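You operate a simulated robot arm through the tools that you are given. There is no shell and no other tool. Be economical: measure what you need, move in short steps, check, and stop when the job is done.

You are at the controls of a simulated two-armed robot. One attempt, no reset.

## Task
Take the blue cover cloth from the trough end of the plywood bench and lay it out flat on the conveyor end of the plywood bench.

It is judged by the outcome, as a careful person would: the job done as asked, and still so three seconds after it is handed in. It fails if anything else is knocked over, pushed out of place, dropped, spilled or broken. A push-on lid holds only when it is set on centred and level and pressed home; a screw cap is set on level and turned clockwise until tight. Flat cloth is picked up by pressing the open fingertips on it (5 to 10 N) and closing them slowly along it; thin cloth reads only 2 to 8 mm in the jaws.

## Robot
Two 7-joint arms with two-finger parallel grippers on one trunk, on a base that drives. Base frame: it is fixed to the floor where the robot stands at the start and does not move with it; the origin is under the middle of the robot, x ahead of it, y to its left, z up. Units: mm, degrees, N and s.
The left shoulder is at the start at [70, 130, 1187], the right one opposite. With the tool pointing down near the work surface each hand reaches from about 200 to 520 mm from the robot's upright axis, wherever it stands, measured 20 degrees to its own side. Places, roughly: conveyor end of the plywood bench [2700, 300, 900]. Payload 1.57 kg a hand.
The tool frame of a hand sits at the grasp point between the pads (the TCP): z along the fingers, y along the line on which they close. The tips reach 30 mm beyond it. Largest opening 80 mm; finger width 17, thickness 12; the body of the gripper, 40 by 82 mm, starts 80 mm behind the TCP.
Orientation is that of the tool frame in the base frame, as a unit quaternion [w, x, y, z]. With the fingers straight down and closing along the base's y, the tool's x points along the base's -x, its y along +y and its z along -z.

## Interface
- The arms move only by the tool apply_moves. It takes "left_steps", "right_steps" or both (then of equal length, played together; a hand with none holds still); each is text: rows parted by semicolons, each of 7 numbers parted by spaces: the shift along the tool's x, y, z in mm, then the turn, a rotation vector about the tool's x, y, z in degrees, then the gripper command, from -1 (fully open) to 1 (shut), values between in proportion. In form: tx ty tz wx wy wz grip; .... A call has 1 to 20 rows; each row shifts and turns the commanded pose from where the row before left it, along the tool's axes as they then stand. A row lasts 0.2 s, in which the tool goes at most 50 mm and 8.6 degrees; a call with a longer step from one row to the next is refused whole, and so is a gripper value outside its range. Where a pose cannot be reached the arm comes as near as it can. A force on the tool above 40 N (or 10 N above the force at the start of the call, whichever is more), or a blocked arm, ends the call early, and 0.2 s more pass. The fingers move at their own pace (about 108 mm/s each) and stop on an object; they squeeze with about 31 N. The grip force told is the motor's: it shows also when the fingers shut on nothing. Time passes only in rows, and 0.2 s behind the last, so rows that do not move let the fingers close. The reply holds the time, the measured pose of the TCP, the force on the tool along the base axes, the opening and the grip force, in the units named above and with some noise, with the torque about the TCP (base axes, N m) and any sound that the robot's microphone picked up.
- Cameras (640 x 400 px; columns grow to the right, rows downward): "scene" is now at [96.7, 49.1, 1396.7]; the picture's right is [0.66, -0.75, -0.00], its down [-0.59, -0.52, -0.62] and it looks along [0.47, 0.41, -0.79] (base axes); focal length 292 px, centre (320, 200). "left" rides on the left gripper at [72, 7, -122] in its tool frame; the picture's right is [-0.09, 1.00, 0.00], its down [-0.84, -0.08, -0.54] and it looks along [-0.54, -0.05, 0.84] (tool axes); focal length 238 px, centre (320, 200). "right" rides on the right gripper at [72, -6, -122] in its tool frame; the picture's right is [0.09, 1.00, 0.00], its down [-0.84, 0.08, -0.54] and it looks along [-0.54, 0.05, 0.84] (tool axes); focal length 238 px, centre (320, 200). There is no depth. A picture from a camera that has moved, and an enlarged one, comes with that camera's place and axes in the base frame and with its lens. The place of the scene camera against the robot may be out by one fixed shift of up to 12 mm in any direction.
- capture(camera): a new picture of that camera. It takes no simulated time.
- lift_body(by): slides the trunk up (or, below 0, down) by that many mm; the arms and the scene camera ride with it, the base frame stays. It gives what a move gives, with no picture.
- base_move(legs): drives the robot by 1 to 6 legs, each [ahead, left, turn to the left] in mm, mm and degrees, along the robot's own axes; the way and the turn of a leg run together, so that a leg with both is an arc; at most 1500 mm and 180 degrees a leg. The arms and the cameras ride along, it lands a little off, and it stops where it bumps. It gives what a move gives.
- head_to(pan, tilt): turns the head with the scene camera to pan (to the left, within 86 degrees either way) and tilt (down, from -29 to 69), counted from straight ahead of the robot. It gives what a move gives.
- inspect(camera, box): a new picture of the part [left, top, right, bottom] of that camera's present view, enlarged. It takes no simulated time.
- finish_job(): hands the job in; it is judged then, once.

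Go step by step. Nothing tells you exact positions but the pictures and the camera data: compare them with the known pose of the tool, close in by small moves and look again before you grip or let go. The budget is 120 turns and 108 pictures, counting those below and the enlarged ones. Unless the task says otherwise, let go and move clear before handing in, and close with one line.

The tools are called as name(argument=value, ...) on one line, values as JSON. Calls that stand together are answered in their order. apply_moves: Moves the arms, as the interface text tells. Its arguments: {"type":"object","properties":{"left_steps":{"type":"string"},"right_steps":{"type":"string"}},"required":[]} The other tools are called the same way: lift_body (by) slides the trunk up or down; base_move (legs) drives the base; head_to (pan, tilt) turns the head that bears the scene camera; capture (camera) takes a picture; inspect (camera, box) takes an enlarged picture of a part of a camera's view; finish_job () hands the job in.

At the start:

```text
clock: 0.0
left_tcp_pos: [276.7, 356.2, 1048.3]
left_tcp_rot: [0.0, -0.001, 1.0, 0.001]
left_ft_force: [-0.3, 0.5, 0.5]
left_ft_torque: [0.0, -0.03, 0.02]
left_finger_gap: 80.0
left_finger_force: 0.0
right_tcp_pos: [227.0, 9.8, 1110.7]
right_tcp_rot: [0.0, 0.0, 1.0, -0.001]
right_ft_force: [0.0, 0.5, -0.5]
right_ft_torque: [0.02, 0.01, -0.02]
right_finger_gap: 80.2
right_finger_force: 0.0
trunk travel left (down, up): [-825.0, 115.0]
robot x, y, heading: [1.3, 1.7, 0.1]
head pan, tilt: [41.1, 51.8]
```

scene: 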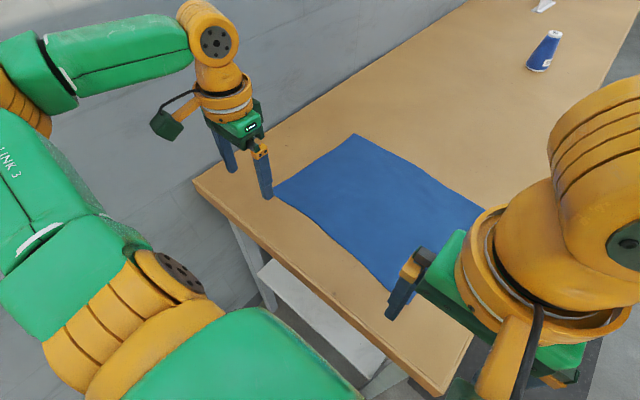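
right: 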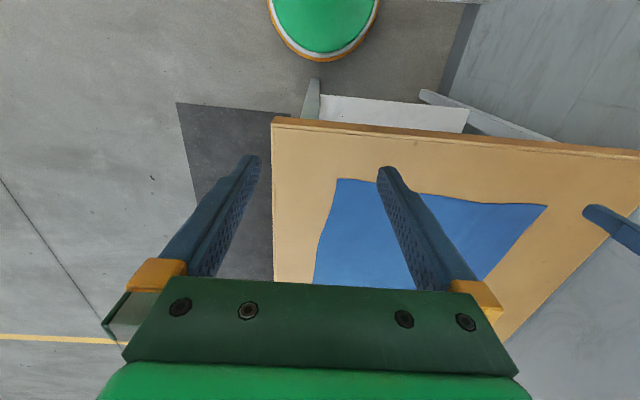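
left: 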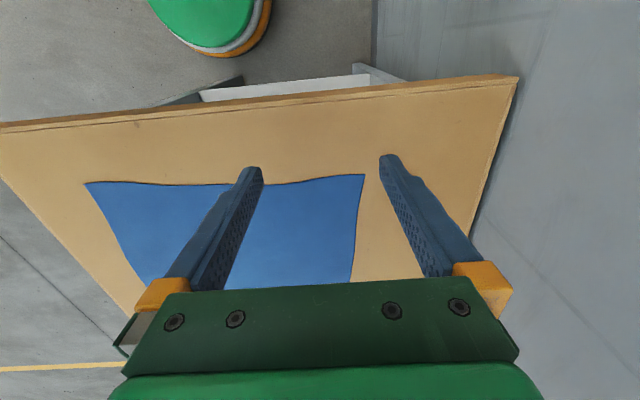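

I see the blue cloth on the near end of the bench, at roughly x 325–615, y 40–410. I'll look around before driving.

head_to(pan=-5, tilt=20)

capture(camera="scene")

head_to(pan=60, tilt=20)

capture(camera="scene")

head_to(pan=-60, tilt=30)

capture(camera="scene")

```text
clock: 1.1
left_tcp_pos: [276.5, 354.9, 1048.6]
left_tcp_rot: [0.0, -0.001, 1.0, -0.001]
left_ft_force: [-0.1, 0.6, -1.1]
left_ft_torque: [0.01, 0.01, -0.04]
left_finger_gap: 80.2
left_finger_force: 0.1
right_tcp_pos: [227.3, 10.0, 1110.5]
right_tcp_rot: [-0.001, 0.0, 1.0, -0.001]
right_ft_force: [-0.1, -0.1, 0.6]
right_ft_torque: [0.01, 0.03, 0.06]
right_finger_gap: 79.7
right_finger_force: 0.1
trunk travel left (down, up): [-825.0, 115.0]
robot x, y, heading: [0.9, 1.0, -0.1]
head pan, tilt: [-5.0, 20.0]
```

```text
104 pictures are left
camera scene: at [132.7, -8.3, 1444.6], right [-0.09, -1.0, 0.0], down [-0.34, 0.03, -0.94], along [0.94, -0.08, -0.34], focal length 292 px, centre (320, 200)
```

scene: 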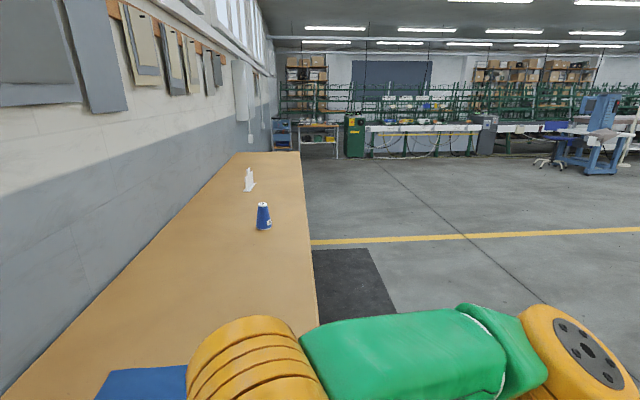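

```text
clock: 2.5
left_tcp_pos: [277.7, 356.0, 1049.4]
left_tcp_rot: [0.0, -0.001, 1.0, 0.0]
left_ft_force: [0.5, -0.1, 0.2]
left_ft_torque: [0.02, 0.02, 0.0]
left_finger_gap: 80.0
left_finger_force: 0.0
right_tcp_pos: [227.3, 9.1, 1111.1]
right_tcp_rot: [0.0, 0.0, 1.0, 0.001]
right_ft_force: [0.2, -0.2, -1.4]
right_ft_torque: [0.01, 0.04, -0.02]
right_finger_gap: 79.9
right_finger_force: 0.0
trunk travel left (down, up): [-825.0, 115.0]
robot x, y, heading: [-3.3, 0.6, 0.1]
head pan, tilt: [60.0, 20.0]
```

```text
103 pictures are left
camera scene: at [86.6, 80.3, 1444.7], right [0.87, -0.5, 0.0], down [-0.17, -0.3, -0.94], along [0.47, 0.81, -0.34], focal length 292 px, centre (320, 200)
```

scene: 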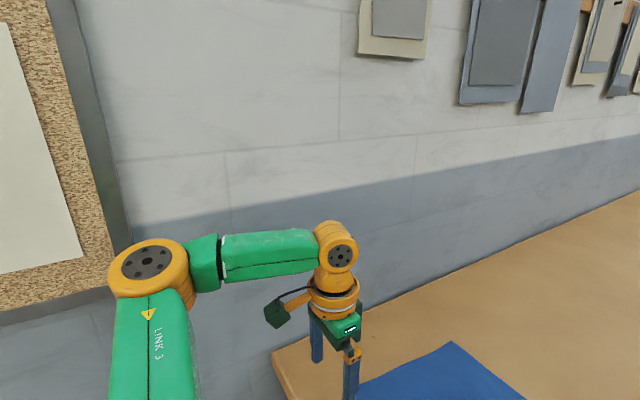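

```text
clock: 4.5
left_tcp_pos: [275.5, 355.4, 1048.8]
left_tcp_rot: [0.001, -0.001, 1.0, 0.001]
left_ft_force: [-0.3, -0.3, -0.1]
left_ft_torque: [0.02, 0.0, -0.03]
left_finger_gap: 80.3
left_finger_force: 0.0
right_tcp_pos: [226.7, 8.9, 1111.6]
right_tcp_rot: [0.0, 0.0, 1.0, 0.0]
right_ft_force: [0.0, 0.6, 0.1]
right_ft_torque: [0.0, 0.0, -0.02]
right_finger_gap: 79.7
right_finger_force: 0.1
trunk travel left (down, up): [-825.0, 115.0]
robot x, y, heading: [1.4, -2.4, -0.3]
head pan, tilt: [-60.0, 30.0]
```

```text
102 pictures are left
camera scene: at [85.3, -78.6, 1428.6], right [-0.87, -0.5, 0.0], down [-0.25, 0.43, -0.87], along [0.43, -0.75, -0.5], focal length 292 px, centre (320, 200)
```

scene: 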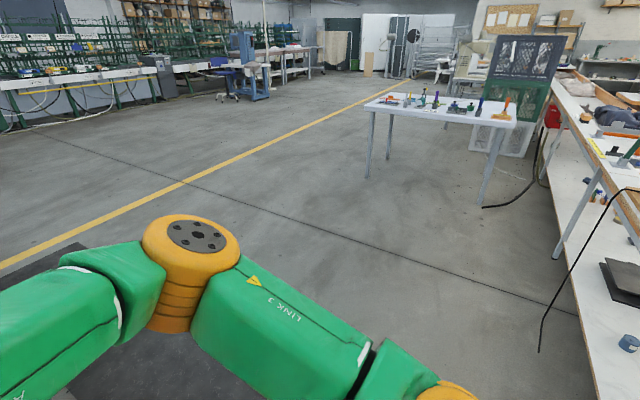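

The bench runs along +x against the wall and ends near x≈3060, with a cone and a white item at x≈1290 and 1850. I'll work from its open right side, facing +y, so carrying the cloth is just a sideways drive.

base_move(legs=[[-150, 0, 0], [0, -800, 0], [611, 0, 0], [0, 0, 90], [250, 0, 0]])

head_to(pan=0, tilt=50)

capture(camera="scene")

```text
clock: 18.1
left_tcp_pos: [78.2, -272.0, 1048.5]
left_tcp_rot: [-0.001, 0.73, -0.683, -0.001]
left_ft_force: [-0.1, -0.2, -0.3]
left_ft_torque: [0.01, 0.03, -0.01]
left_finger_gap: 80.0
left_finger_force: 0.1
right_tcp_pos: [427.5, -299.1, 1112.7]
right_tcp_rot: [0.0, 0.729, -0.684, -0.002]
right_ft_force: [-0.9, 0.0, -0.5]
right_ft_torque: [0.01, -0.04, -0.02]
right_finger_gap: 80.0
right_finger_force: 0.0
trunk travel left (down, up): [-825.0, 115.0]
robot x, y, heading: [452.8, -521.0, 93.6]
head pan, tilt: [-60.0, 30.0]
```

```text
clock: 19.4
left_tcp_pos: [78.1, -268.4, 1047.8]
left_tcp_rot: [-0.001, 0.731, -0.682, 0.0]
left_ft_force: [0.2, 0.2, -0.8]
left_ft_torque: [-0.01, 0.01, -0.04]
left_finger_gap: 80.0
left_finger_force: 0.0
right_tcp_pos: [427.0, -296.2, 1111.2]
right_tcp_rot: [0.0, 0.729, -0.684, -0.001]
right_ft_force: [1.1, 0.6, 0.4]
right_ft_torque: [0.02, 0.0, -0.02]
right_finger_gap: 80.0
right_finger_force: 0.1
trunk travel left (down, up): [-825.0, 115.0]
robot x, y, heading: [448.9, -522.6, 93.7]
head pan, tilt: [0.0, 50.0]
```

```text
101 pictures are left
camera scene: at [432.6, -396.2, 1399.1], right [1.0, 0.06, 0.0], down [0.05, -0.76, -0.64], along [-0.04, 0.64, -0.77], focal length 292 px, centre (320, 200)
```

scene: 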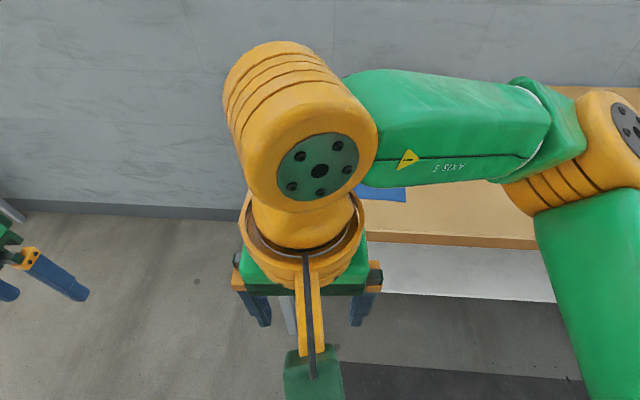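

The robot now stands at the bench side with a 3.7° excess turn. I'll bring the hands into a symmetric pose, correct the heading and look again.

apply_moves(left_steps="-10 -35 0 0 0 0 -1; -10 -35 0 0 0 0 -1; -10 -35 0 0 0 0 -1; -10 -35 0 0 0 0 -1; -10 -35 0 0 0 0 -1; -10 -35 0 0 0 0 -1", right_steps="-18 -22 11 0 0 0 -1; -18 -22 11 0 0 0 -1; -18 -22 11 0 0 0 -1; -18 -22 11 0 0 0 -1; -18 -22 11 0 0 0 -1; -18 -22 11 0 0 0 -1")

base_move(legs=[[0, 0, -3.7], [120, -10, 0]])

capture(camera="scene")

capture(camera="right")

capture(camera="left")

```text
clock: 20.8
left_tcp_pos: [284.9, -194.1, 1048.8]
left_tcp_rot: [0.001, 0.73, -0.683, 0.0]
left_ft_force: [0.9, 0.0, 0.0]
left_ft_torque: [0.0, -0.01, 0.0]
left_finger_gap: 79.8
left_finger_force: 0.1
right_tcp_pos: [556.6, -177.2, 1044.0]
right_tcp_rot: [0.0, 0.729, -0.684, 0.0]
right_ft_force: [-0.5, 0.4, 0.0]
right_ft_torque: [0.0, 0.01, 0.0]
right_finger_gap: 80.1
right_finger_force: 0.1
trunk travel left (down, up): [-825.0, 115.0]
robot x, y, heading: [452.6, -522.4, 93.7]
head pan, tilt: [0.0, 50.0]
```

```text
clock: 22.5
left_tcp_pos: [314.4, -66.3, 1050.4]
left_tcp_rot: [-0.001, 0.708, -0.706, -0.001]
left_ft_force: [-0.2, -0.1, 0.4]
left_ft_torque: [0.0, 0.03, 0.02]
left_finger_gap: 79.9
left_finger_force: 0.1
right_tcp_pos: [587.6, -66.4, 1045.0]
right_tcp_rot: [-0.001, 0.707, -0.707, -0.002]
right_ft_force: [0.6, -1.3, -0.5]
right_ft_torque: [0.02, -0.03, 0.01]
right_finger_gap: 79.9
right_finger_force: 0.0
trunk travel left (down, up): [-825.0, 115.0]
robot x, y, heading: [462.3, -400.8, 89.7]
head pan, tilt: [0.0, 50.0]
```

```text
100 pictures are left
camera scene: at [450.9, -278.2, 1399.4], right [1.0, 0.0, 0.0], down [0.0, -0.76, -0.64], along [0.0, 0.64, -0.76], focal length 292 px, centre (320, 200)
```

scene: 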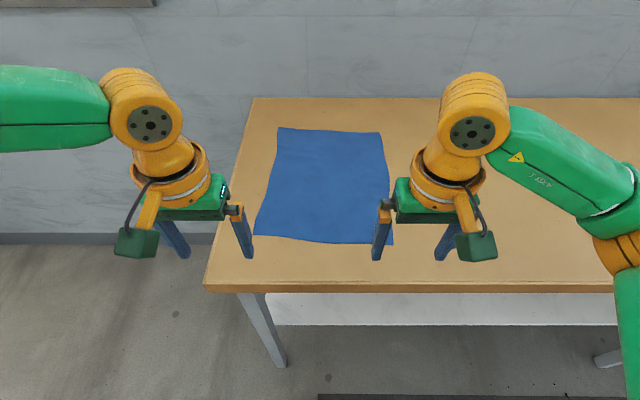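

```text
99 pictures are left
camera right: at [594.2, -138.3, 1166.1], right [-1.0, -0.09, 0.0], down [-0.08, 0.84, 0.54], along [-0.05, 0.54, -0.84], focal length 238 px, centre (320, 200)
```

right: 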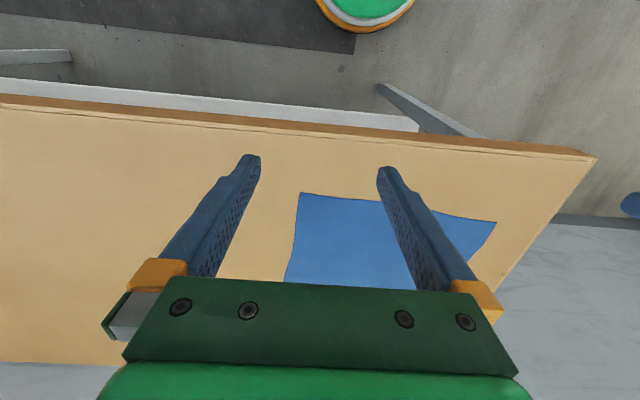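

```text
98 pictures are left
camera left: at [306.4, -139.6, 1173.0], right [-1.0, 0.09, 0.0], down [0.08, 0.84, 0.54], along [0.05, 0.54, -0.84], focal length 238 px, centre (320, 200)
```

left: 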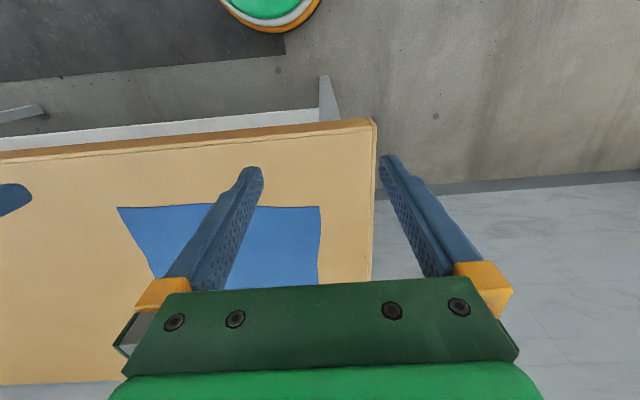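

The cloth's near corners come out at about (324, 47) and (604, 24), all views agreeing within about 10 mm. I'll drive 80 mm closer and lower the hands over those corners with a 30 mm opening.

base_move(legs=[[80, 0, 0.3]])

apply_moves(left_steps="-10 -10 22 0 0 0 -0.5; -10 -10 22 0 0 0 0; -10 -10 21 0 0 0 0.25; -8 -8 20 0 0 0 0.25; 0 0 0 0 0 0 0.25", right_steps="-6 3 20 0 0 0 -0.5; -6 3 20 0 0 0 0; -6 3 20 0 0 0 0.25; -5 3 20 0 0 0 0.25; 0 0 0 0 0 0 0.25")

capture(camera="left")

capture(camera="right")

capture(camera="scene")

```text
clock: 23.6
left_tcp_pos: [311.0, 7.9, 1049.8]
left_tcp_rot: [-0.002, 0.71, -0.704, -0.001]
left_ft_force: [0.6, -0.9, 0.3]
left_ft_torque: [0.05, 0.02, 0.0]
left_finger_gap: 80.1
left_finger_force: 0.1
right_tcp_pos: [584.2, 9.4, 1045.9]
right_tcp_rot: [-0.001, 0.709, -0.705, -0.002]
right_ft_force: [-0.9, -0.1, 0.1]
right_ft_torque: [0.02, 0.02, 0.02]
right_finger_gap: 79.7
right_finger_force: 0.1
trunk travel left (down, up): [-825.0, 115.0]
robot x, y, heading: [457.7, -320.9, 90.6]
head pan, tilt: [0.0, 50.0]
```

```text
clock: 24.8
left_tcp_pos: [329.0, 36.3, 973.6]
left_tcp_rot: [0.0, 0.71, -0.704, 0.0]
left_ft_force: [0.1, 0.4, 0.4]
left_ft_torque: [0.02, -0.02, 0.05]
left_finger_gap: 30.0
left_finger_force: 0.0
left hand out of reach, approached as far as the arm can: row 3, 4
right_tcp_pos: [572.8, 37.9, 963.6]
right_tcp_rot: [-0.001, 0.709, -0.705, 0.0]
right_ft_force: [0.1, 0.8, 0.1]
right_ft_torque: [0.03, 0.02, 0.01]
right_finger_gap: 30.1
right_finger_force: 0.1
trunk travel left (down, up): [-825.0, 115.0]
robot x, y, heading: [461.3, -325.9, 90.3]
head pan, tilt: [0.0, 50.0]
```

```text
97 pictures are left
camera left: at [322.7, -36.7, 1097.1], right [-1.0, 0.08, 0.0], down [0.07, 0.84, 0.54], along [0.05, 0.54, -0.84], focal length 238 px, centre (320, 200)
```

left: 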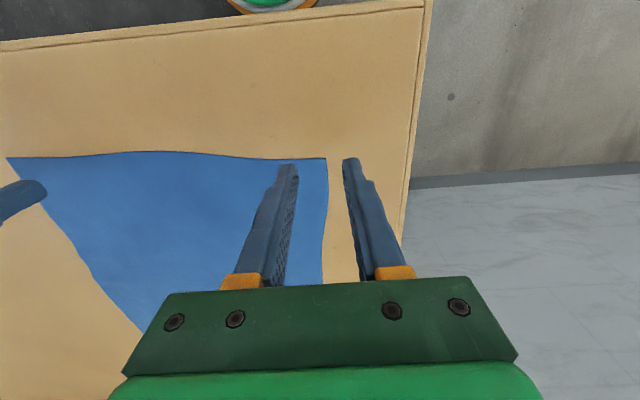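

```text
96 pictures are left
camera right: at [580.5, -33.0, 1084.4], right [-1.0, -0.1, 0.0], down [-0.08, 0.84, 0.54], along [-0.05, 0.54, -0.84], focal length 238 px, centre (320, 200)
```

right: 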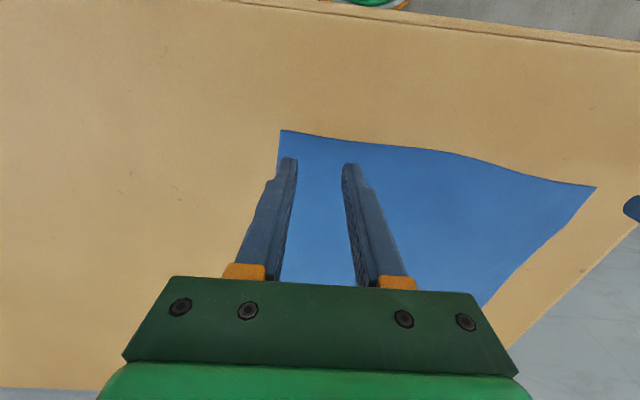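

```text
95 pictures are left
camera scene: at [450.0, -196.2, 1399.1], right [1.0, 0.01, 0.0], down [0.01, -0.77, -0.64], along [0.0, 0.64, -0.77], focal length 292 px, centre (320, 200)
```

scene: 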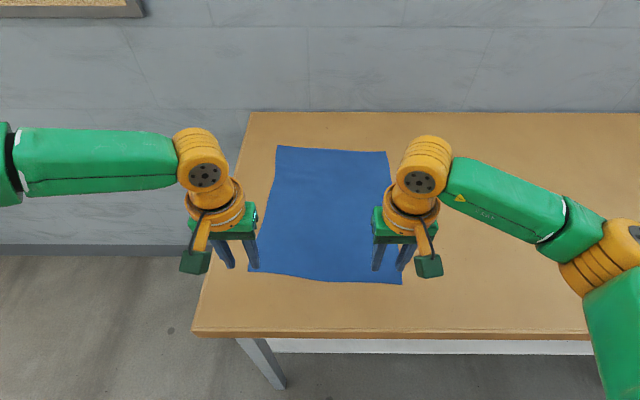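

The left arm reports being out of reach here. I'll raise the hands and lower the trunk for better posture.

apply_moves(left_steps="0 0 -30 0 0 0 0.25; 0 0 -30 0 0 0 0.25; 0 0 -30 0 0 0 0.25; 0 0 -30 0 0 0 0.25", right_steps="0 0 -30 0 0 0 0.25; 0 0 -30 0 0 0 0.25; 0 0 -30 0 0 0 0.25; 0 0 -30 0 0 0 0.25")

lift_body(by=-120)

```text
clock: 25.8
left_tcp_pos: [329.1, 35.1, 1091.3]
left_tcp_rot: [-0.001, 0.71, -0.704, -0.001]
left_ft_force: [0.0, -0.5, -0.4]
left_ft_torque: [0.01, 0.03, 0.0]
left_finger_gap: 29.7
left_finger_force: 0.1
right_tcp_pos: [569.7, 36.7, 1085.0]
right_tcp_rot: [0.0, 0.709, -0.705, 0.001]
right_ft_force: [-0.1, 0.3, 0.2]
right_ft_torque: [-0.02, -0.01, 0.0]
right_finger_gap: 29.9
right_finger_force: 0.1
trunk travel left (down, up): [-825.0, 115.0]
robot x, y, heading: [460.1, -323.5, 90.3]
head pan, tilt: [0.0, 50.0]
```

```text
clock: 27.3
left_tcp_pos: [328.9, 35.3, 971.4]
left_tcp_rot: [0.0, 0.711, -0.703, 0.0]
left_ft_force: [-0.4, 0.5, -0.2]
left_ft_torque: [-0.01, 0.0, 0.0]
left_finger_gap: 30.0
left_finger_force: 0.1
right_tcp_pos: [571.6, 36.4, 965.0]
right_tcp_rot: [0.0, 0.71, -0.704, 0.0]
right_ft_force: [-0.3, -0.2, 0.0]
right_ft_torque: [0.0, 0.02, -0.02]
right_finger_gap: 29.9
right_finger_force: 0.1
trunk travel left (down, up): [-705.0, 235.0]
robot x, y, heading: [456.1, -324.2, 90.5]
head pan, tilt: [0.0, 50.0]
```

The right corner is at (606, 24) and the left at (326, 46). I'll shift the left hand inside its corner and lower both to just above the cloth.

apply_moves(left_steps="-11 -13 10 0 0 0 0.25; -11 -14 10 0 0 0 0.25; 0 0 9 0 0 0 0.25; 0 0 0 0 0 0 0.25", right_steps="0 0 8 0 0 0 0.25; 0 0 8 0 0 0 0.25; 0 0 7 0 0 0 0.25; 0 0 0 0 0 0 0.25")

inspect(camera="left", box=[220, 80, 420, 205])

inspect(camera="right", box=[220, 80, 420, 205])

```text
clock: 28.3
left_tcp_pos: [338.2, 46.6, 940.2]
left_tcp_rot: [-0.001, 0.71, -0.704, -0.001]
left_ft_force: [1.1, -0.5, 0.9]
left_ft_torque: [0.0, -0.01, 0.02]
left_finger_gap: 29.8
left_finger_force: 0.1
left hand out of reach, approached as far as the arm can: row 1, 2
right_tcp_pos: [572.8, 37.9, 940.6]
right_tcp_rot: [-0.001, 0.709, -0.705, 0.001]
right_ft_force: [-0.3, 0.0, -0.4]
right_ft_torque: [0.0, -0.02, -0.06]
right_finger_gap: 30.2
right_finger_force: 0.1
trunk travel left (down, up): [-705.0, 235.0]
robot x, y, heading: [464.8, -321.6, 90.5]
head pan, tilt: [0.0, 50.0]
```

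```text
3.20 times, centred on (320, 142) of left
camera zoom: at [331.5, -26.1, 1063.5], right [-1.0, 0.08, 0.0], down [0.07, 0.84, 0.54], along [0.05, 0.54, -0.84], focal length 763 px, centre (320, 384)
```

zoom: 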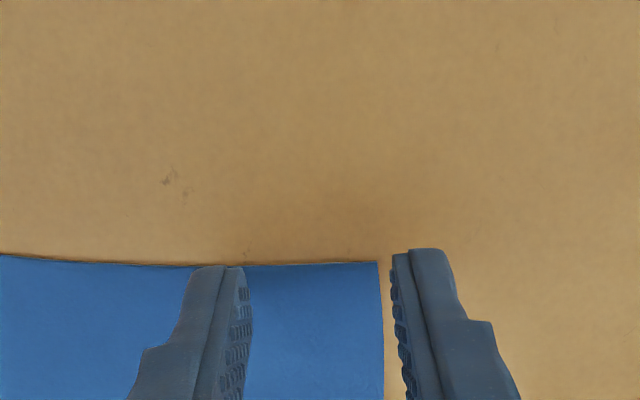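

```text
3.20 times, centred on (320, 142) of right
camera zoom: at [578.7, -33.6, 1061.4], right [-1.0, -0.1, 0.0], down [-0.08, 0.84, 0.54], along [-0.05, 0.54, -0.84], focal length 763 px, centre (320, 384)
```

zoom: 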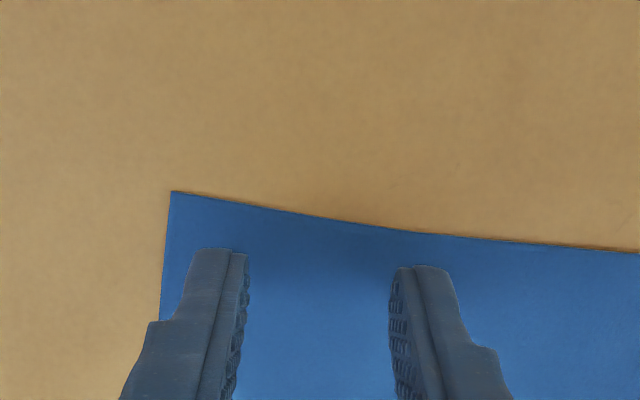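

The right hand sits well over its corner. The left hand stopped short with its outer finger off the cloth, so I'll try the rest of its move again.

apply_moves(left_steps="0 -5 0 0 0 0 0.25; 0 -5 0 0 0 0 0.25; 0 -5 0 0 0 0 0.25; 0 0 0 0 0 0 0.25")

apply_moves(left_steps="-5 0 0 0 0 0 0.25; -5 0 0 0 0 0 0.25; 0 0 0 0 0 0 0.25")

```text
clock: 29.3
left_tcp_pos: [344.5, 39.1, 938.6]
left_tcp_rot: [-0.001, 0.71, -0.704, 0.0]
left_ft_force: [-0.6, 0.2, -0.2]
left_ft_torque: [0.02, 0.0, -0.01]
left_finger_gap: 29.9
left_finger_force: 0.0
left hand out of reach, approached as far as the arm can: row 1, 2, 3
right_tcp_pos: [570.6, 37.8, 940.8]
right_tcp_rot: [0.0, 0.709, -0.705, 0.0]
right_ft_force: [-0.2, 0.4, -0.4]
right_ft_torque: [0.02, 0.02, 0.0]
right_finger_gap: 30.0
right_finger_force: 0.1
trunk travel left (down, up): [-705.0, 235.0]
robot x, y, heading: [460.0, -322.2, 90.6]
head pan, tilt: [0.0, 50.0]
```

```text
clock: 30.1
left_tcp_pos: [340.7, 46.0, 939.3]
left_tcp_rot: [-0.001, 0.71, -0.704, 0.0]
left_ft_force: [0.8, -0.2, -0.6]
left_ft_torque: [0.01, -0.01, 0.01]
left_finger_gap: 30.1
left_finger_force: 0.0
left hand out of reach, approached as far as the arm can: row 2
right_tcp_pos: [572.6, 37.3, 940.1]
right_tcp_rot: [0.001, 0.709, -0.705, 0.0]
right_ft_force: [-0.5, 0.8, 0.6]
right_ft_torque: [-0.01, 0.02, -0.04]
right_finger_gap: 30.1
right_finger_force: 0.2
trunk travel left (down, up): [-705.0, 235.0]
robot x, y, heading: [465.4, -317.7, 90.5]
head pan, tilt: [0.0, 50.0]
```

The left arm has a limit along a diagonal here, so I'll raise both hands slightly and shift the base ahead and right to gain margin.

apply_moves(left_steps="5 5 -20 0 0 0 0.25", right_steps="0 0 -20 0 0 0 0.25")

base_move(legs=[[30, -20, 0]])

```text
clock: 30.5
left_tcp_pos: [334.3, 39.1, 960.3]
left_tcp_rot: [-0.001, 0.71, -0.704, 0.0]
left_ft_force: [-0.1, -0.3, 0.3]
left_ft_torque: [0.02, 0.04, -0.02]
left_finger_gap: 30.1
left_finger_force: 0.0
right_tcp_pos: [569.5, 35.5, 960.0]
right_tcp_rot: [-0.001, 0.709, -0.705, -0.001]
right_ft_force: [0.9, 0.4, 0.0]
right_ft_torque: [0.04, 0.01, 0.03]
right_finger_gap: 30.0
right_finger_force: 0.0
trunk travel left (down, up): [-705.0, 235.0]
robot x, y, heading: [464.6, -322.4, 90.5]
head pan, tilt: [0.0, 50.0]
```

```text
clock: 31.4
left_tcp_pos: [352.2, 66.3, 961.3]
left_tcp_rot: [-0.002, 0.71, -0.704, 0.0]
left_ft_force: [-0.3, 0.0, -0.7]
left_ft_torque: [0.05, -0.03, 0.01]
left_finger_gap: 30.1
left_finger_force: 0.0
right_tcp_pos: [587.4, 63.8, 960.6]
right_tcp_rot: [-0.003, 0.711, -0.704, 0.0]
right_ft_force: [-0.5, -1.0, -0.5]
right_ft_torque: [-0.02, -0.02, 0.01]
right_finger_gap: 30.0
right_finger_force: 0.0
trunk travel left (down, up): [-705.0, 235.0]
robot x, y, heading: [479.1, -294.4, 90.4]
head pan, tilt: [0.0, 50.0]
```

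apply_moves(left_steps="4 -2 7 0 0 0 0.25; 4 -2 7 0 0 0 0.25; 0 0 8 0 0 0 0.25; 0 0 0 0 0 0 0.25", right_steps="14 7 7 0 0 0 0.25; 13 7 7 0 0 0 0.25; 0 0 8 0 0 0 0.25; 0 0 0 0 0 0 0.25")

inspect(camera="left", box=[220, 80, 420, 205])

inspect(camera="right", box=[220, 80, 420, 205])

```text
clock: 32.4
left_tcp_pos: [358.6, 59.7, 937.3]
left_tcp_rot: [-0.001, 0.71, -0.704, -0.001]
left_ft_force: [0.0, 0.5, 0.0]
left_ft_torque: [0.01, 0.0, 0.01]
left_finger_gap: 30.4
left_finger_force: 0.0
right_tcp_pos: [575.4, 36.4, 938.5]
right_tcp_rot: [-0.001, 0.71, -0.704, 0.001]
right_ft_force: [-0.3, -0.1, 0.2]
right_ft_torque: [-0.01, 0.01, 0.0]
right_finger_gap: 30.0
right_finger_force: 0.0
trunk travel left (down, up): [-705.0, 235.0]
robot x, y, heading: [478.4, -290.9, 90.5]
head pan, tilt: [0.0, 50.0]
```

```text
3.20 times, centred on (320, 142) of left
camera zoom: at [349.9, -13.0, 1061.5], right [-1.0, 0.08, 0.0], down [0.07, 0.84, 0.54], along [0.04, 0.54, -0.84], focal length 763 px, centre (320, 384)
```

zoom: 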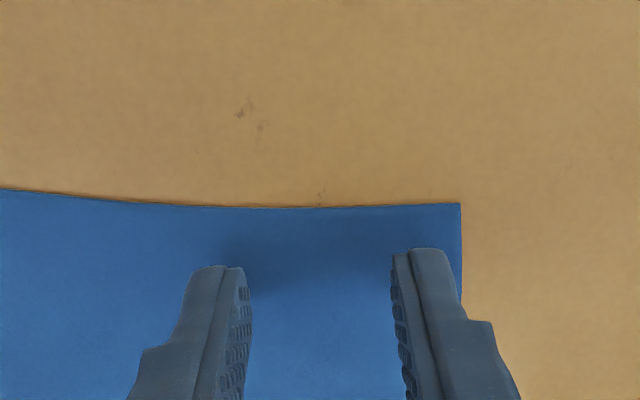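

```text
3.20 times, centred on (320, 142) of right
camera zoom: at [582.1, -34.3, 1059.2], right [-0.99, -0.1, 0.0], down [-0.08, 0.84, 0.54], along [-0.05, 0.54, -0.84], focal length 763 px, centre (320, 384)
```

zoom: 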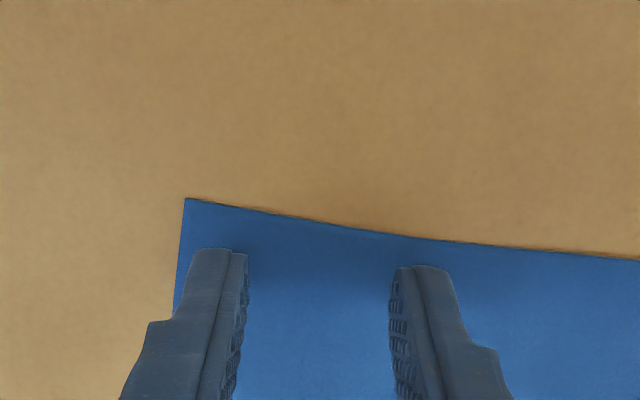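

Both hands are just inside the corners, about 7 mm above. I'll lower until light contact shows.

apply_moves(left_steps="5 0 2 0 0 0 0.25; 0 0 2 0 0 0 0.25; 0 0 2 0 0 0 0.25; 0 0 0 0 0 0 0.25", right_steps="0 0 2 0 0 0 0.25; 0 0 2 0 0 0 0.25; 0 0 2 0 0 0 0.25; 0 0 0 0 0 0 0.25")

```text
clock: 33.4
left_tcp_pos: [357.6, 56.6, 933.0]
left_tcp_rot: [0.0, 0.711, -0.703, 0.0]
left_ft_force: [-0.4, 0.5, -0.6]
left_ft_torque: [-0.03, -0.01, 0.0]
left_finger_gap: 29.7
left_finger_force: 0.0
right_tcp_pos: [575.3, 39.1, 931.3]
right_tcp_rot: [0.0, 0.709, -0.705, 0.0]
right_ft_force: [0.7, -0.4, 3.7]
right_ft_torque: [-0.02, 0.01, 0.0]
right_finger_gap: 30.2
right_finger_force: 0.2
trunk travel left (down, up): [-705.0, 235.0]
robot x, y, heading: [481.7, -293.2, 90.3]
head pan, tilt: [0.0, 50.0]
```

apply_moves(left_steps="0 0 1 0 0 0 0.25; 0 0 1 0 0 0 0.25; 0 0 0 0 0 0 0.25", right_steps="0 0 0.5 0 0 0 0.25; 0 0 0 0 0 0 0.25; 0 0 0 0 0 0 0.25")

```text
clock: 34.1
left_tcp_pos: [356.9, 54.9, 932.0]
left_tcp_rot: [-0.001, 0.71, -0.704, -0.001]
left_ft_force: [1.8, 2.3, 8.7]
left_ft_torque: [0.0, 0.02, -0.02]
left_finger_gap: 30.1
left_finger_force: 0.1
right_tcp_pos: [575.4, 37.6, 931.8]
right_tcp_rot: [-0.001, 0.71, -0.704, 0.0]
right_ft_force: [-1.4, 5.0, 16.9]
right_ft_torque: [0.07, 0.0, 0.03]
right_finger_gap: 30.1
right_finger_force: 0.1
trunk travel left (down, up): [-705.0, 235.0]
robot x, y, heading: [480.7, -290.4, 90.4]
head pan, tilt: [0.0, 50.0]
```

Left presses about 9 N and right about 17 N. I'll ease the right hand and close both slowly.

apply_moves(left_steps="0 0 0 0 0 0 0.3; 0 0 0 0 0 0 0.37; 0 0 0 0 0 0 0.44; 0 0 0 0 0 0 0.51; 0 0 0 0 0 0 0.58; 0 0 0 0 0 0 0.65; 0 0 0 0 0 0 0.72; 0 0 0 0 0 0 0.79; 0 0 0 0 0 0 0.86; 0 0 0 0 0 0 0.93; 0 0 0 0 0 0 1; 0 0 0 0 0 0 1; 0 0 0 0 0 0 1", right_steps="0 0 -0.4 0 0 0 0.3; 0 0 0 0 0 0 0.37; 0 0 0 0 0 0 0.44; 0 0 0 0 0 0 0.51; 0 0 0 0 0 0 0.58; 0 0 0 0 0 0 0.65; 0 0 0 0 0 0 0.72; 0 0 0 0 0 0 0.79; 0 0 0 0 0 0 0.86; 0 0 0 0 0 0 0.93; 0 0 0 0 0 0 1; 0 0 0 0 0 0 1; 0 0 0 0 0 0 1")

inspect(camera="left", box=[220, 80, 420, 205])

inspect(camera="right", box=[220, 80, 420, 205])

```text
clock: 37.0
left_tcp_pos: [358.8, 53.9, 931.6]
left_tcp_rot: [-0.001, 0.711, -0.703, -0.002]
left_ft_force: [1.7, -1.0, 13.2]
left_ft_torque: [-0.04, -0.07, 0.01]
left_finger_gap: 1.9
left_finger_force: 24.1
right_tcp_pos: [576.1, 37.4, 931.9]
right_tcp_rot: [0.0, 0.71, -0.704, 0.0]
right_ft_force: [-0.5, 0.0, 0.7]
right_ft_torque: [-0.03, 0.02, 0.0]
right_finger_gap: 0.1
right_finger_force: 21.0
trunk travel left (down, up): [-705.0, 235.0]
robot x, y, heading: [483.6, -293.7, 90.5]
head pan, tilt: [0.0, 50.0]
```

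```text
3.20 times, centred on (320, 142) of left
camera zoom: at [351.0, -19.0, 1054.6], right [-1.0, 0.08, 0.0], down [0.07, 0.84, 0.54], along [0.04, 0.54, -0.84], focal length 763 px, centre (320, 384)
```

zoom: 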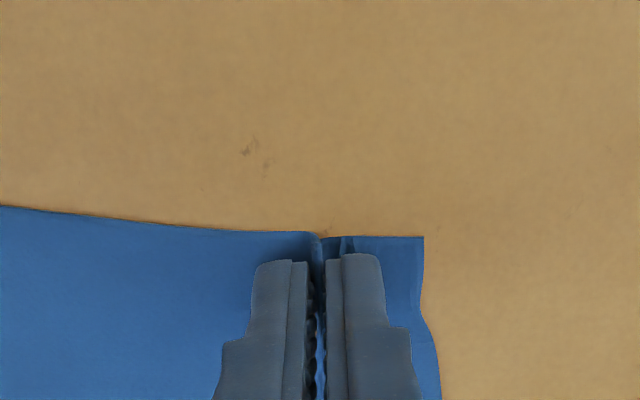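

```text
3.20 times, centred on (320, 142) of right
camera zoom: at [583.5, -34.1, 1053.0], right [-0.99, -0.1, 0.0], down [-0.08, 0.83, 0.54], along [-0.05, 0.54, -0.84], focal length 763 px, centre (320, 384)
```

zoom: 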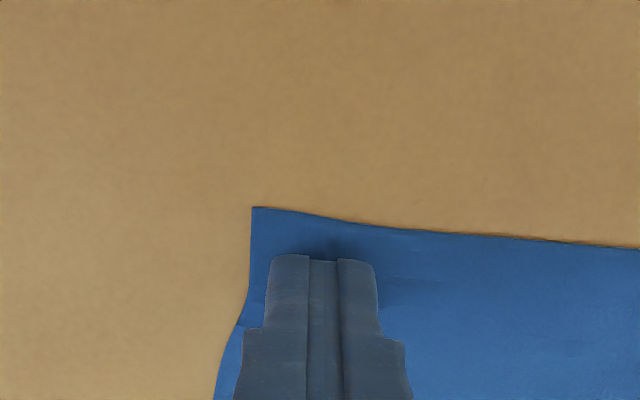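

The left hand has pinched a fold, but the right slipped. I'll lift the right slightly, reopen and press again.

apply_moves(right_steps="0 0 -4 0 0 0 1; 0 0 0 0 0 0 0.25; 0 0 0 0 0 0 0.25; 0 0 2 0 0 0 0.25; 0 0 2 0 0 0 0.25; 0 0 0.4 0 0 0 0.25; 0 0 0 0 0 0 0.25", left_steps="0 0 0 0 0 0 1; 0 0 0 0 0 0 1; 0 0 0 0 0 0 1; 0 0 0 0 0 0 1; 0 0 0 0 0 0 1; 0 0 0 0 0 0 1; 0 0 0 0 0 0 1")

inspect(camera="right", box=[220, 80, 420, 205])

```text
clock: 38.5
left_tcp_pos: [357.3, 53.9, 932.4]
left_tcp_rot: [-0.001, 0.71, -0.704, -0.002]
left_ft_force: [1.6, -0.4, 12.7]
left_ft_torque: [-0.08, -0.07, 0.02]
left_finger_gap: 2.0
left_finger_force: 23.8
right_tcp_pos: [576.7, 38.3, 933.5]
right_tcp_rot: [-0.001, 0.709, -0.705, -0.001]
right_ft_force: [0.2, 0.9, -0.6]
right_ft_torque: [-0.01, -0.02, -0.01]
right_finger_gap: 29.9
right_finger_force: 0.2
trunk travel left (down, up): [-705.0, 235.0]
robot x, y, heading: [480.7, -291.1, 90.5]
head pan, tilt: [0.0, 50.0]
```

```text
3.20 times, centred on (320, 142) of right
camera zoom: at [584.6, -33.5, 1053.8], right [-0.99, -0.1, 0.0], down [-0.08, 0.83, 0.54], along [-0.05, 0.54, -0.84], focal length 763 px, centre (320, 384)
```

zoom: 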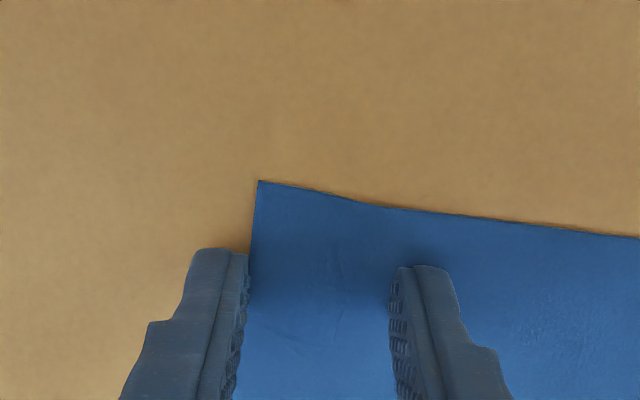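

apply_moves(right_steps="0 0 -6 0 0 0 0.25; 3 12 0 0 0 0 0.25; 4 12 0 0 0 0 0.25; 0 0 3 0 0 0 0.25; 0 0 3 0 0 0 0.25; 0 0 1 0 0 0 0.25; 0 0 0 0 0 0 0.25")

inspect(camera="right", box=[220, 80, 420, 205])

```text
clock: 40.1
left_tcp_pos: [357.4, 53.4, 931.9]
left_tcp_rot: [0.0, 0.71, -0.704, -0.003]
left_ft_force: [2.4, 0.8, 8.7]
left_ft_torque: [-0.04, -0.05, -0.01]
left_finger_gap: 2.5
left_finger_force: 23.9
right_tcp_pos: [551.8, 28.0, 930.9]
right_tcp_rot: [-0.002, 0.709, -0.705, -0.001]
right_ft_force: [-1.1, 0.0, 8.8]
right_ft_torque: [-0.02, -0.02, 0.0]
right_finger_gap: 30.0
right_finger_force: 0.0
trunk travel left (down, up): [-705.0, 235.0]
robot x, y, heading: [481.6, -292.2, 90.5]
head pan, tilt: [0.0, 50.0]
```

```text
3.20 times, centred on (320, 142) of right
camera zoom: at [559.8, -42.2, 1052.5], right [-0.99, -0.1, 0.0], down [-0.08, 0.83, 0.54], along [-0.05, 0.54, -0.84], focal length 763 px, centre (320, 384)
```

zoom: 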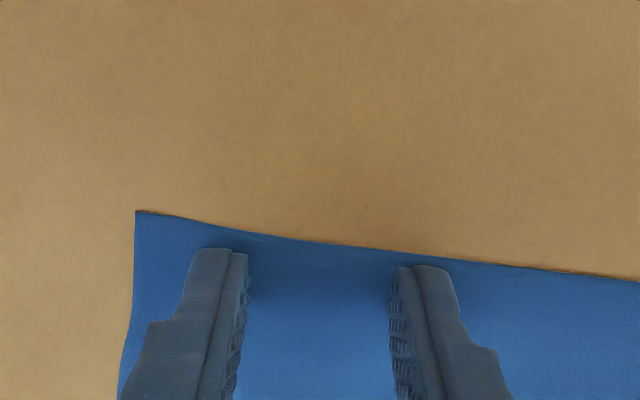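

The pinch spot is good at about 9 N. I'll close the right slowly with a slight extra press.

apply_moves(right_steps="0 0 0.1 0 0 0 0.31; 0 0 0 0 0 0 0.37; 0 0 0.1 0 0 0 0.43; 0 0 0 0 0 0 0.49; 0 0 0.1 0 0 0 0.55; 0 0 0 0 0 0 0.61; 0 0 0.1 0 0 0 0.67; 0 0 0 0 0 0 0.73; 0 0 0 0 0 0 0.79; 0 0 0 0 0 0 0.85; 0 0 0 0 0 0 0.91; 0 0 0 0 0 0 0.97; 0 0 0 0 0 0 1; 0 0 0 0 0 0 1")

inspect(camera="right", box=[220, 80, 420, 205])

```text
clock: 43.1
left_tcp_pos: [358.1, 53.2, 932.1]
left_tcp_rot: [-0.002, 0.71, -0.704, -0.001]
left_ft_force: [12.8, -0.2, 4.5]
left_ft_torque: [-0.04, -0.39, 0.09]
left_finger_gap: 2.1
left_finger_force: 23.5
right_tcp_pos: [549.6, 27.9, 931.6]
right_tcp_rot: [-0.002, 0.71, -0.704, -0.001]
right_ft_force: [-12.5, 1.8, 18.8]
right_ft_torque: [0.02, 0.39, 0.03]
right_finger_gap: 2.1
right_finger_force: 23.5
trunk travel left (down, up): [-705.0, 235.0]
robot x, y, heading: [481.7, -294.3, 90.2]
head pan, tilt: [0.0, 50.0]
```

```text
3.20 times, centred on (320, 142) of right
camera zoom: at [558.4, -42.8, 1052.4], right [-0.99, -0.1, 0.0], down [-0.08, 0.83, 0.55], along [-0.05, 0.54, -0.84], focal length 763 px, centre (320, 384)
```

zoom: 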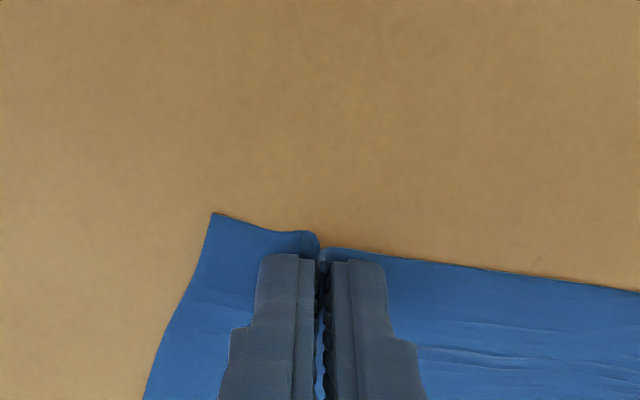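

Both hands now hold a fold, with about 12 N of tension between them. I'll relax that and lift gently.

apply_moves(right_steps="0 4 -1 0 0 0 1; 0 3 -4 0 0 0 1; 0 0 -10 0 0 0 1; 0 0 -10 0 0 0 1; 0 0 -10 0 0 0 1; 0 0 0 0 0 0 1", left_steps="0 0 -1 0 0 0 1; 0 0 -4 0 0 0 1; 0 0 -10 0 0 0 1; 0 0 -10 0 0 0 1; 0 0 -10 0 0 0 1; 0 0 0 0 0 0 1")

capture(camera="scene")

```text
clock: 44.5
left_tcp_pos: [357.3, 54.8, 964.4]
left_tcp_rot: [0.0, 0.71, -0.704, 0.001]
left_ft_force: [0.9, -0.1, 0.0]
left_ft_torque: [0.05, -0.02, 0.01]
left_finger_gap: 2.2
left_finger_force: 23.5
right_tcp_pos: [546.2, 32.8, 964.3]
right_tcp_rot: [0.0, 0.71, -0.704, 0.0]
right_ft_force: [-1.7, 0.2, -0.3]
right_ft_torque: [-0.03, 0.05, -0.01]
right_finger_gap: 1.8
right_finger_force: 23.8
trunk travel left (down, up): [-705.0, 235.0]
robot x, y, heading: [481.9, -295.0, 90.5]
head pan, tilt: [0.0, 50.0]
```

```text
85 pictures are left
camera scene: at [469.2, -166.1, 1279.1], right [1.0, 0.01, 0.0], down [0.01, -0.77, -0.64], along [0.0, 0.64, -0.77], focal length 292 px, centre (320, 200)
```

scene: 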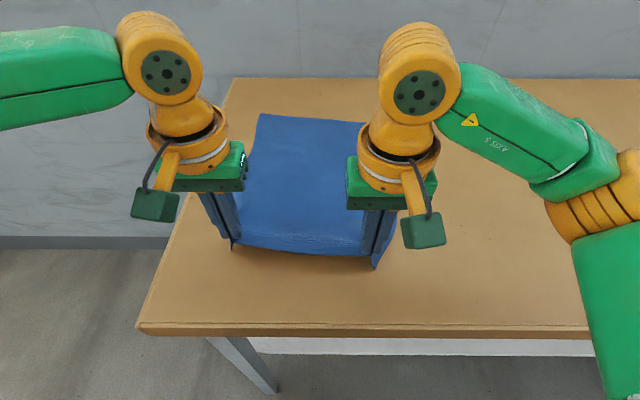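

Both corners are lifted. I'll raise the trunk fully so the cloth hangs, then check.

lift_body(by=230)

apply_moves(right_steps="0 0 -20 0 0 0 1; 0 0 -20 0 0 0 1; 0 0 -20 0 0 0 1; 0 0 -20 0 0 0 1; 0 0 -20 0 0 0 1; 0 0 -20 0 0 0 1; 0 0 0 0 0 0 1", left_steps="0 0 -20 0 0 0 1; 0 0 -20 0 0 0 1; 0 0 -20 0 0 0 1; 0 0 -20 0 0 0 1; 0 0 -20 0 0 0 1; 0 0 -20 0 0 0 1; 0 0 0 0 0 0 1")

capture(camera="scene")

```text
clock: 47.0
left_tcp_pos: [358.1, 54.1, 1195.6]
left_tcp_rot: [0.0, 0.71, -0.704, -0.001]
left_ft_force: [1.4, -0.1, 0.5]
left_ft_torque: [-0.01, -0.04, 0.0]
left_finger_gap: 2.3
left_finger_force: 23.5
right_tcp_pos: [544.4, 35.5, 1194.4]
right_tcp_rot: [0.0, 0.71, -0.704, 0.001]
right_ft_force: [-1.6, 0.2, 0.8]
right_ft_torque: [-0.01, 0.04, 0.03]
right_finger_gap: 2.1
right_finger_force: 23.7
trunk travel left (down, up): [-935.0, 5.0]
robot x, y, heading: [482.1, -294.8, 90.5]
head pan, tilt: [0.0, 50.0]
```

```text
clock: 48.6
left_tcp_pos: [338.0, 50.9, 1291.6]
left_tcp_rot: [-0.005, 0.712, -0.702, 0.002]
left_ft_force: [36.3, -2.1, 4.2]
left_ft_torque: [-0.05, -1.23, 0.05]
left_finger_gap: 2.5
left_finger_force: 23.7
left hand out of reach, approached as far as the arm can: row 3, 4, 5, 6
right_tcp_pos: [541.8, 34.5, 1318.2]
right_tcp_rot: [0.001, 0.71, -0.704, -0.003]
right_ft_force: [-36.5, 0.9, -5.3]
right_ft_torque: [0.03, 1.12, 0.12]
right_finger_gap: 3.1
right_finger_force: 24.6
trunk travel left (down, up): [-935.0, 5.0]
robot x, y, heading: [480.7, -289.4, 90.6]
head pan, tilt: [0.0, 50.0]
```

```text
84 pictures are left
camera scene: at [469.0, -165.6, 1509.0], right [1.0, 0.01, 0.0], down [0.01, -0.77, -0.64], along [0.0, 0.64, -0.77], focal length 292 px, centre (320, 200)
```

scene: 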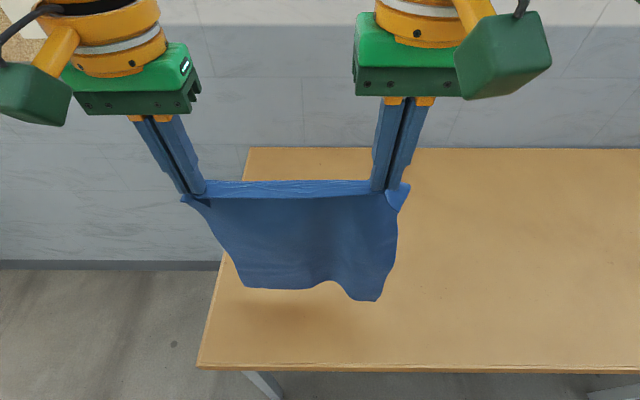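

The left arm hit its reach limit and pulled the cloth taut. I'll relax the tension at once by bringing the right hand inward and easing both down a little.

apply_moves(right_steps="0 8 4 0 0 0 1; 0 8 4 0 0 0 1; 6 0 4 0 0 0 1; 6 0 4 0 0 0 1; 0 0 0 0 0 0 1", left_steps="0 0 10 0 0 0 1; 6 6 5 0 0 0 1; 6 6 0 0 0 0 1; 6 0 0 0 0 0 1; 0 0 0 0 0 0 1")

capture(camera="scene")

```text
clock: 49.8
left_tcp_pos: [322.0, 30.9, 1278.5]
left_tcp_rot: [-0.002, 0.71, -0.704, 0.0]
left_ft_force: [35.6, -1.0, 4.3]
left_ft_torque: [-0.06, -1.11, 0.09]
left_finger_gap: 2.3
left_finger_force: 24.1
right_tcp_pos: [527.3, 21.1, 1300.0]
right_tcp_rot: [0.002, 0.71, -0.704, -0.001]
right_ft_force: [-34.4, 0.8, -4.3]
right_ft_torque: [0.0, 1.09, 0.05]
right_finger_gap: 2.7
right_finger_force: 23.5
trunk travel left (down, up): [-935.0, 5.0]
robot x, y, heading: [482.9, -289.1, 90.6]
head pan, tilt: [0.0, 50.0]
```

```text
83 pictures are left
camera scene: at [469.0, -165.8, 1509.1], right [1.0, 0.01, 0.0], down [0.01, -0.77, -0.64], along [0.0, 0.64, -0.77], focal length 292 px, centre (320, 200)
```

scene: 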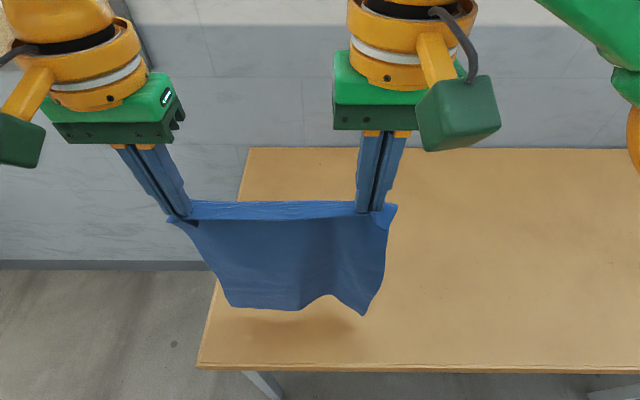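

apply_moves(right_steps="0 7 5 0 0 0 1; 0 7 5 0 0 0 1; 0 0 5 0 0 0 1; 0 0 4 0 0 0 1; 0 0 0 0 0 0 1")

base_move(legs=[[-350, 0, -0.5]])

head_to(pan=0, tilt=60)

capture(camera="scene")

```text
clock: 51.0
left_tcp_pos: [321.7, 30.8, 1277.3]
left_tcp_rot: [-0.001, 0.711, -0.703, 0.0]
left_ft_force: [5.7, -0.2, -0.3]
left_ft_torque: [-0.01, -0.13, 0.02]
left_finger_gap: 1.7
left_finger_force: 23.8
right_tcp_pos: [514.6, 20.3, 1279.7]
right_tcp_rot: [-0.001, 0.71, -0.704, 0.0]
right_ft_force: [-5.7, 0.1, 0.0]
right_ft_torque: [0.0, 0.14, 0.0]
right_finger_gap: 2.1
right_finger_force: 23.0
trunk travel left (down, up): [-935.0, 5.0]
robot x, y, heading: [481.7, -292.2, 90.6]
head pan, tilt: [0.0, 50.0]
```

```text
clock: 53.3
left_tcp_pos: [324.5, -325.9, 1277.8]
left_tcp_rot: [0.001, 0.709, -0.706, 0.0]
left_ft_force: [5.4, -0.4, 0.5]
left_ft_torque: [-0.02, -0.14, 0.0]
left_finger_gap: 2.0
left_finger_force: 23.4
right_tcp_pos: [518.3, -336.6, 1279.7]
right_tcp_rot: [0.001, 0.708, -0.706, 0.001]
right_ft_force: [-4.4, -0.8, -0.5]
right_ft_torque: [-0.04, 0.13, 0.02]
right_finger_gap: 2.0
right_finger_force: 23.4
trunk travel left (down, up): [-935.0, 5.0]
robot x, y, heading: [481.4, -653.0, 90.4]
head pan, tilt: [0.0, 50.0]
```

```text
clock: 54.0
left_tcp_pos: [326.0, -328.8, 1277.5]
left_tcp_rot: [0.0, 0.708, -0.706, -0.001]
left_ft_force: [4.6, 0.4, 0.1]
left_ft_torque: [-0.03, -0.15, 0.03]
left_finger_gap: 1.8
left_finger_force: 23.6
right_tcp_pos: [517.8, -339.2, 1279.7]
right_tcp_rot: [0.0, 0.708, -0.706, 0.0]
right_ft_force: [-4.2, 0.6, -0.3]
right_ft_torque: [-0.02, 0.14, 0.03]
right_finger_gap: 2.1
right_finger_force: 23.6
trunk travel left (down, up): [-935.0, 5.0]
robot x, y, heading: [483.7, -658.9, 90.0]
head pan, tilt: [0.0, 60.0]
```

```text
82 pictures are left
camera scene: at [471.4, -536.4, 1496.5], right [1.0, 0.0, 0.0], down [0.0, -0.87, -0.5], along [0.0, 0.5, -0.87], focal length 292 px, centre (320, 200)
```

scene: 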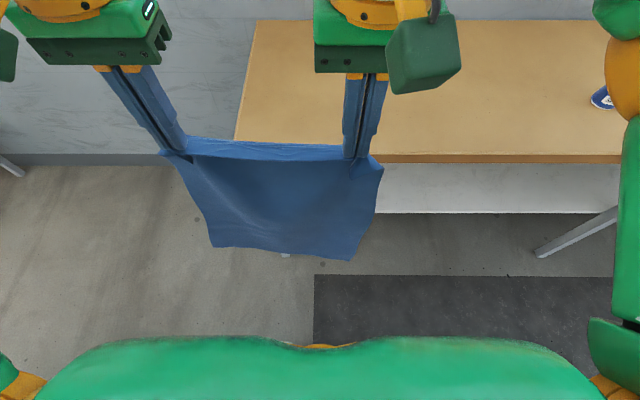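

The cloth hangs freely, clear of the bench. I'll drive sideways toward the conveyor end in stages.

base_move(legs=[[0, -1130, 0]])

base_move(legs=[[0, -1130, 0]])

capture(camera="scene")

```text
clock: 59.8
left_tcp_pos: [1450.1, -323.2, 1277.7]
left_tcp_rot: [-0.001, 0.712, -0.702, 0.0]
left_ft_force: [4.3, 0.1, 0.1]
left_ft_torque: [-0.01, -0.15, 0.04]
left_finger_gap: 2.2
left_finger_force: 23.6
right_tcp_pos: [1641.3, -331.9, 1279.1]
right_tcp_rot: [-0.001, 0.711, -0.703, 0.0]
right_ft_force: [-4.3, 0.1, -1.0]
right_ft_torque: [0.01, 0.13, 0.0]
right_finger_gap: 1.8
right_finger_force: 23.5
trunk travel left (down, up): [-935.0, 5.0]
robot x, y, heading: [1613.0, -648.6, 90.8]
head pan, tilt: [0.0, 60.0]
```

```text
clock: 65.5
left_tcp_pos: [2584.8, -320.5, 1277.5]
left_tcp_rot: [0.001, -0.702, 0.712, -0.001]
left_ft_force: [4.5, -0.2, -0.1]
left_ft_torque: [-0.04, -0.13, 0.02]
left_finger_gap: 1.8
left_finger_force: 23.9
right_tcp_pos: [2775.3, -335.6, 1280.1]
right_tcp_rot: [0.001, -0.701, 0.713, -0.001]
right_ft_force: [-4.6, 0.2, -0.2]
right_ft_torque: [0.06, 0.12, 0.02]
right_finger_gap: 2.1
right_finger_force: 23.6
trunk travel left (down, up): [-935.0, 5.0]
robot x, y, heading: [2736.6, -645.2, 89.2]
head pan, tilt: [0.0, 60.0]
```

```text
81 pictures are left
camera scene: at [2726.3, -532.0, 1496.5], right [1.0, -0.02, 0.0], down [-0.01, -0.87, -0.5], along [0.01, 0.5, -0.87], focal length 292 px, centre (320, 200)
```

scene: 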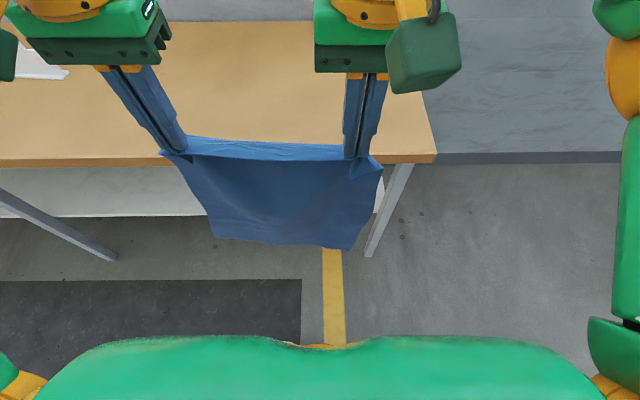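

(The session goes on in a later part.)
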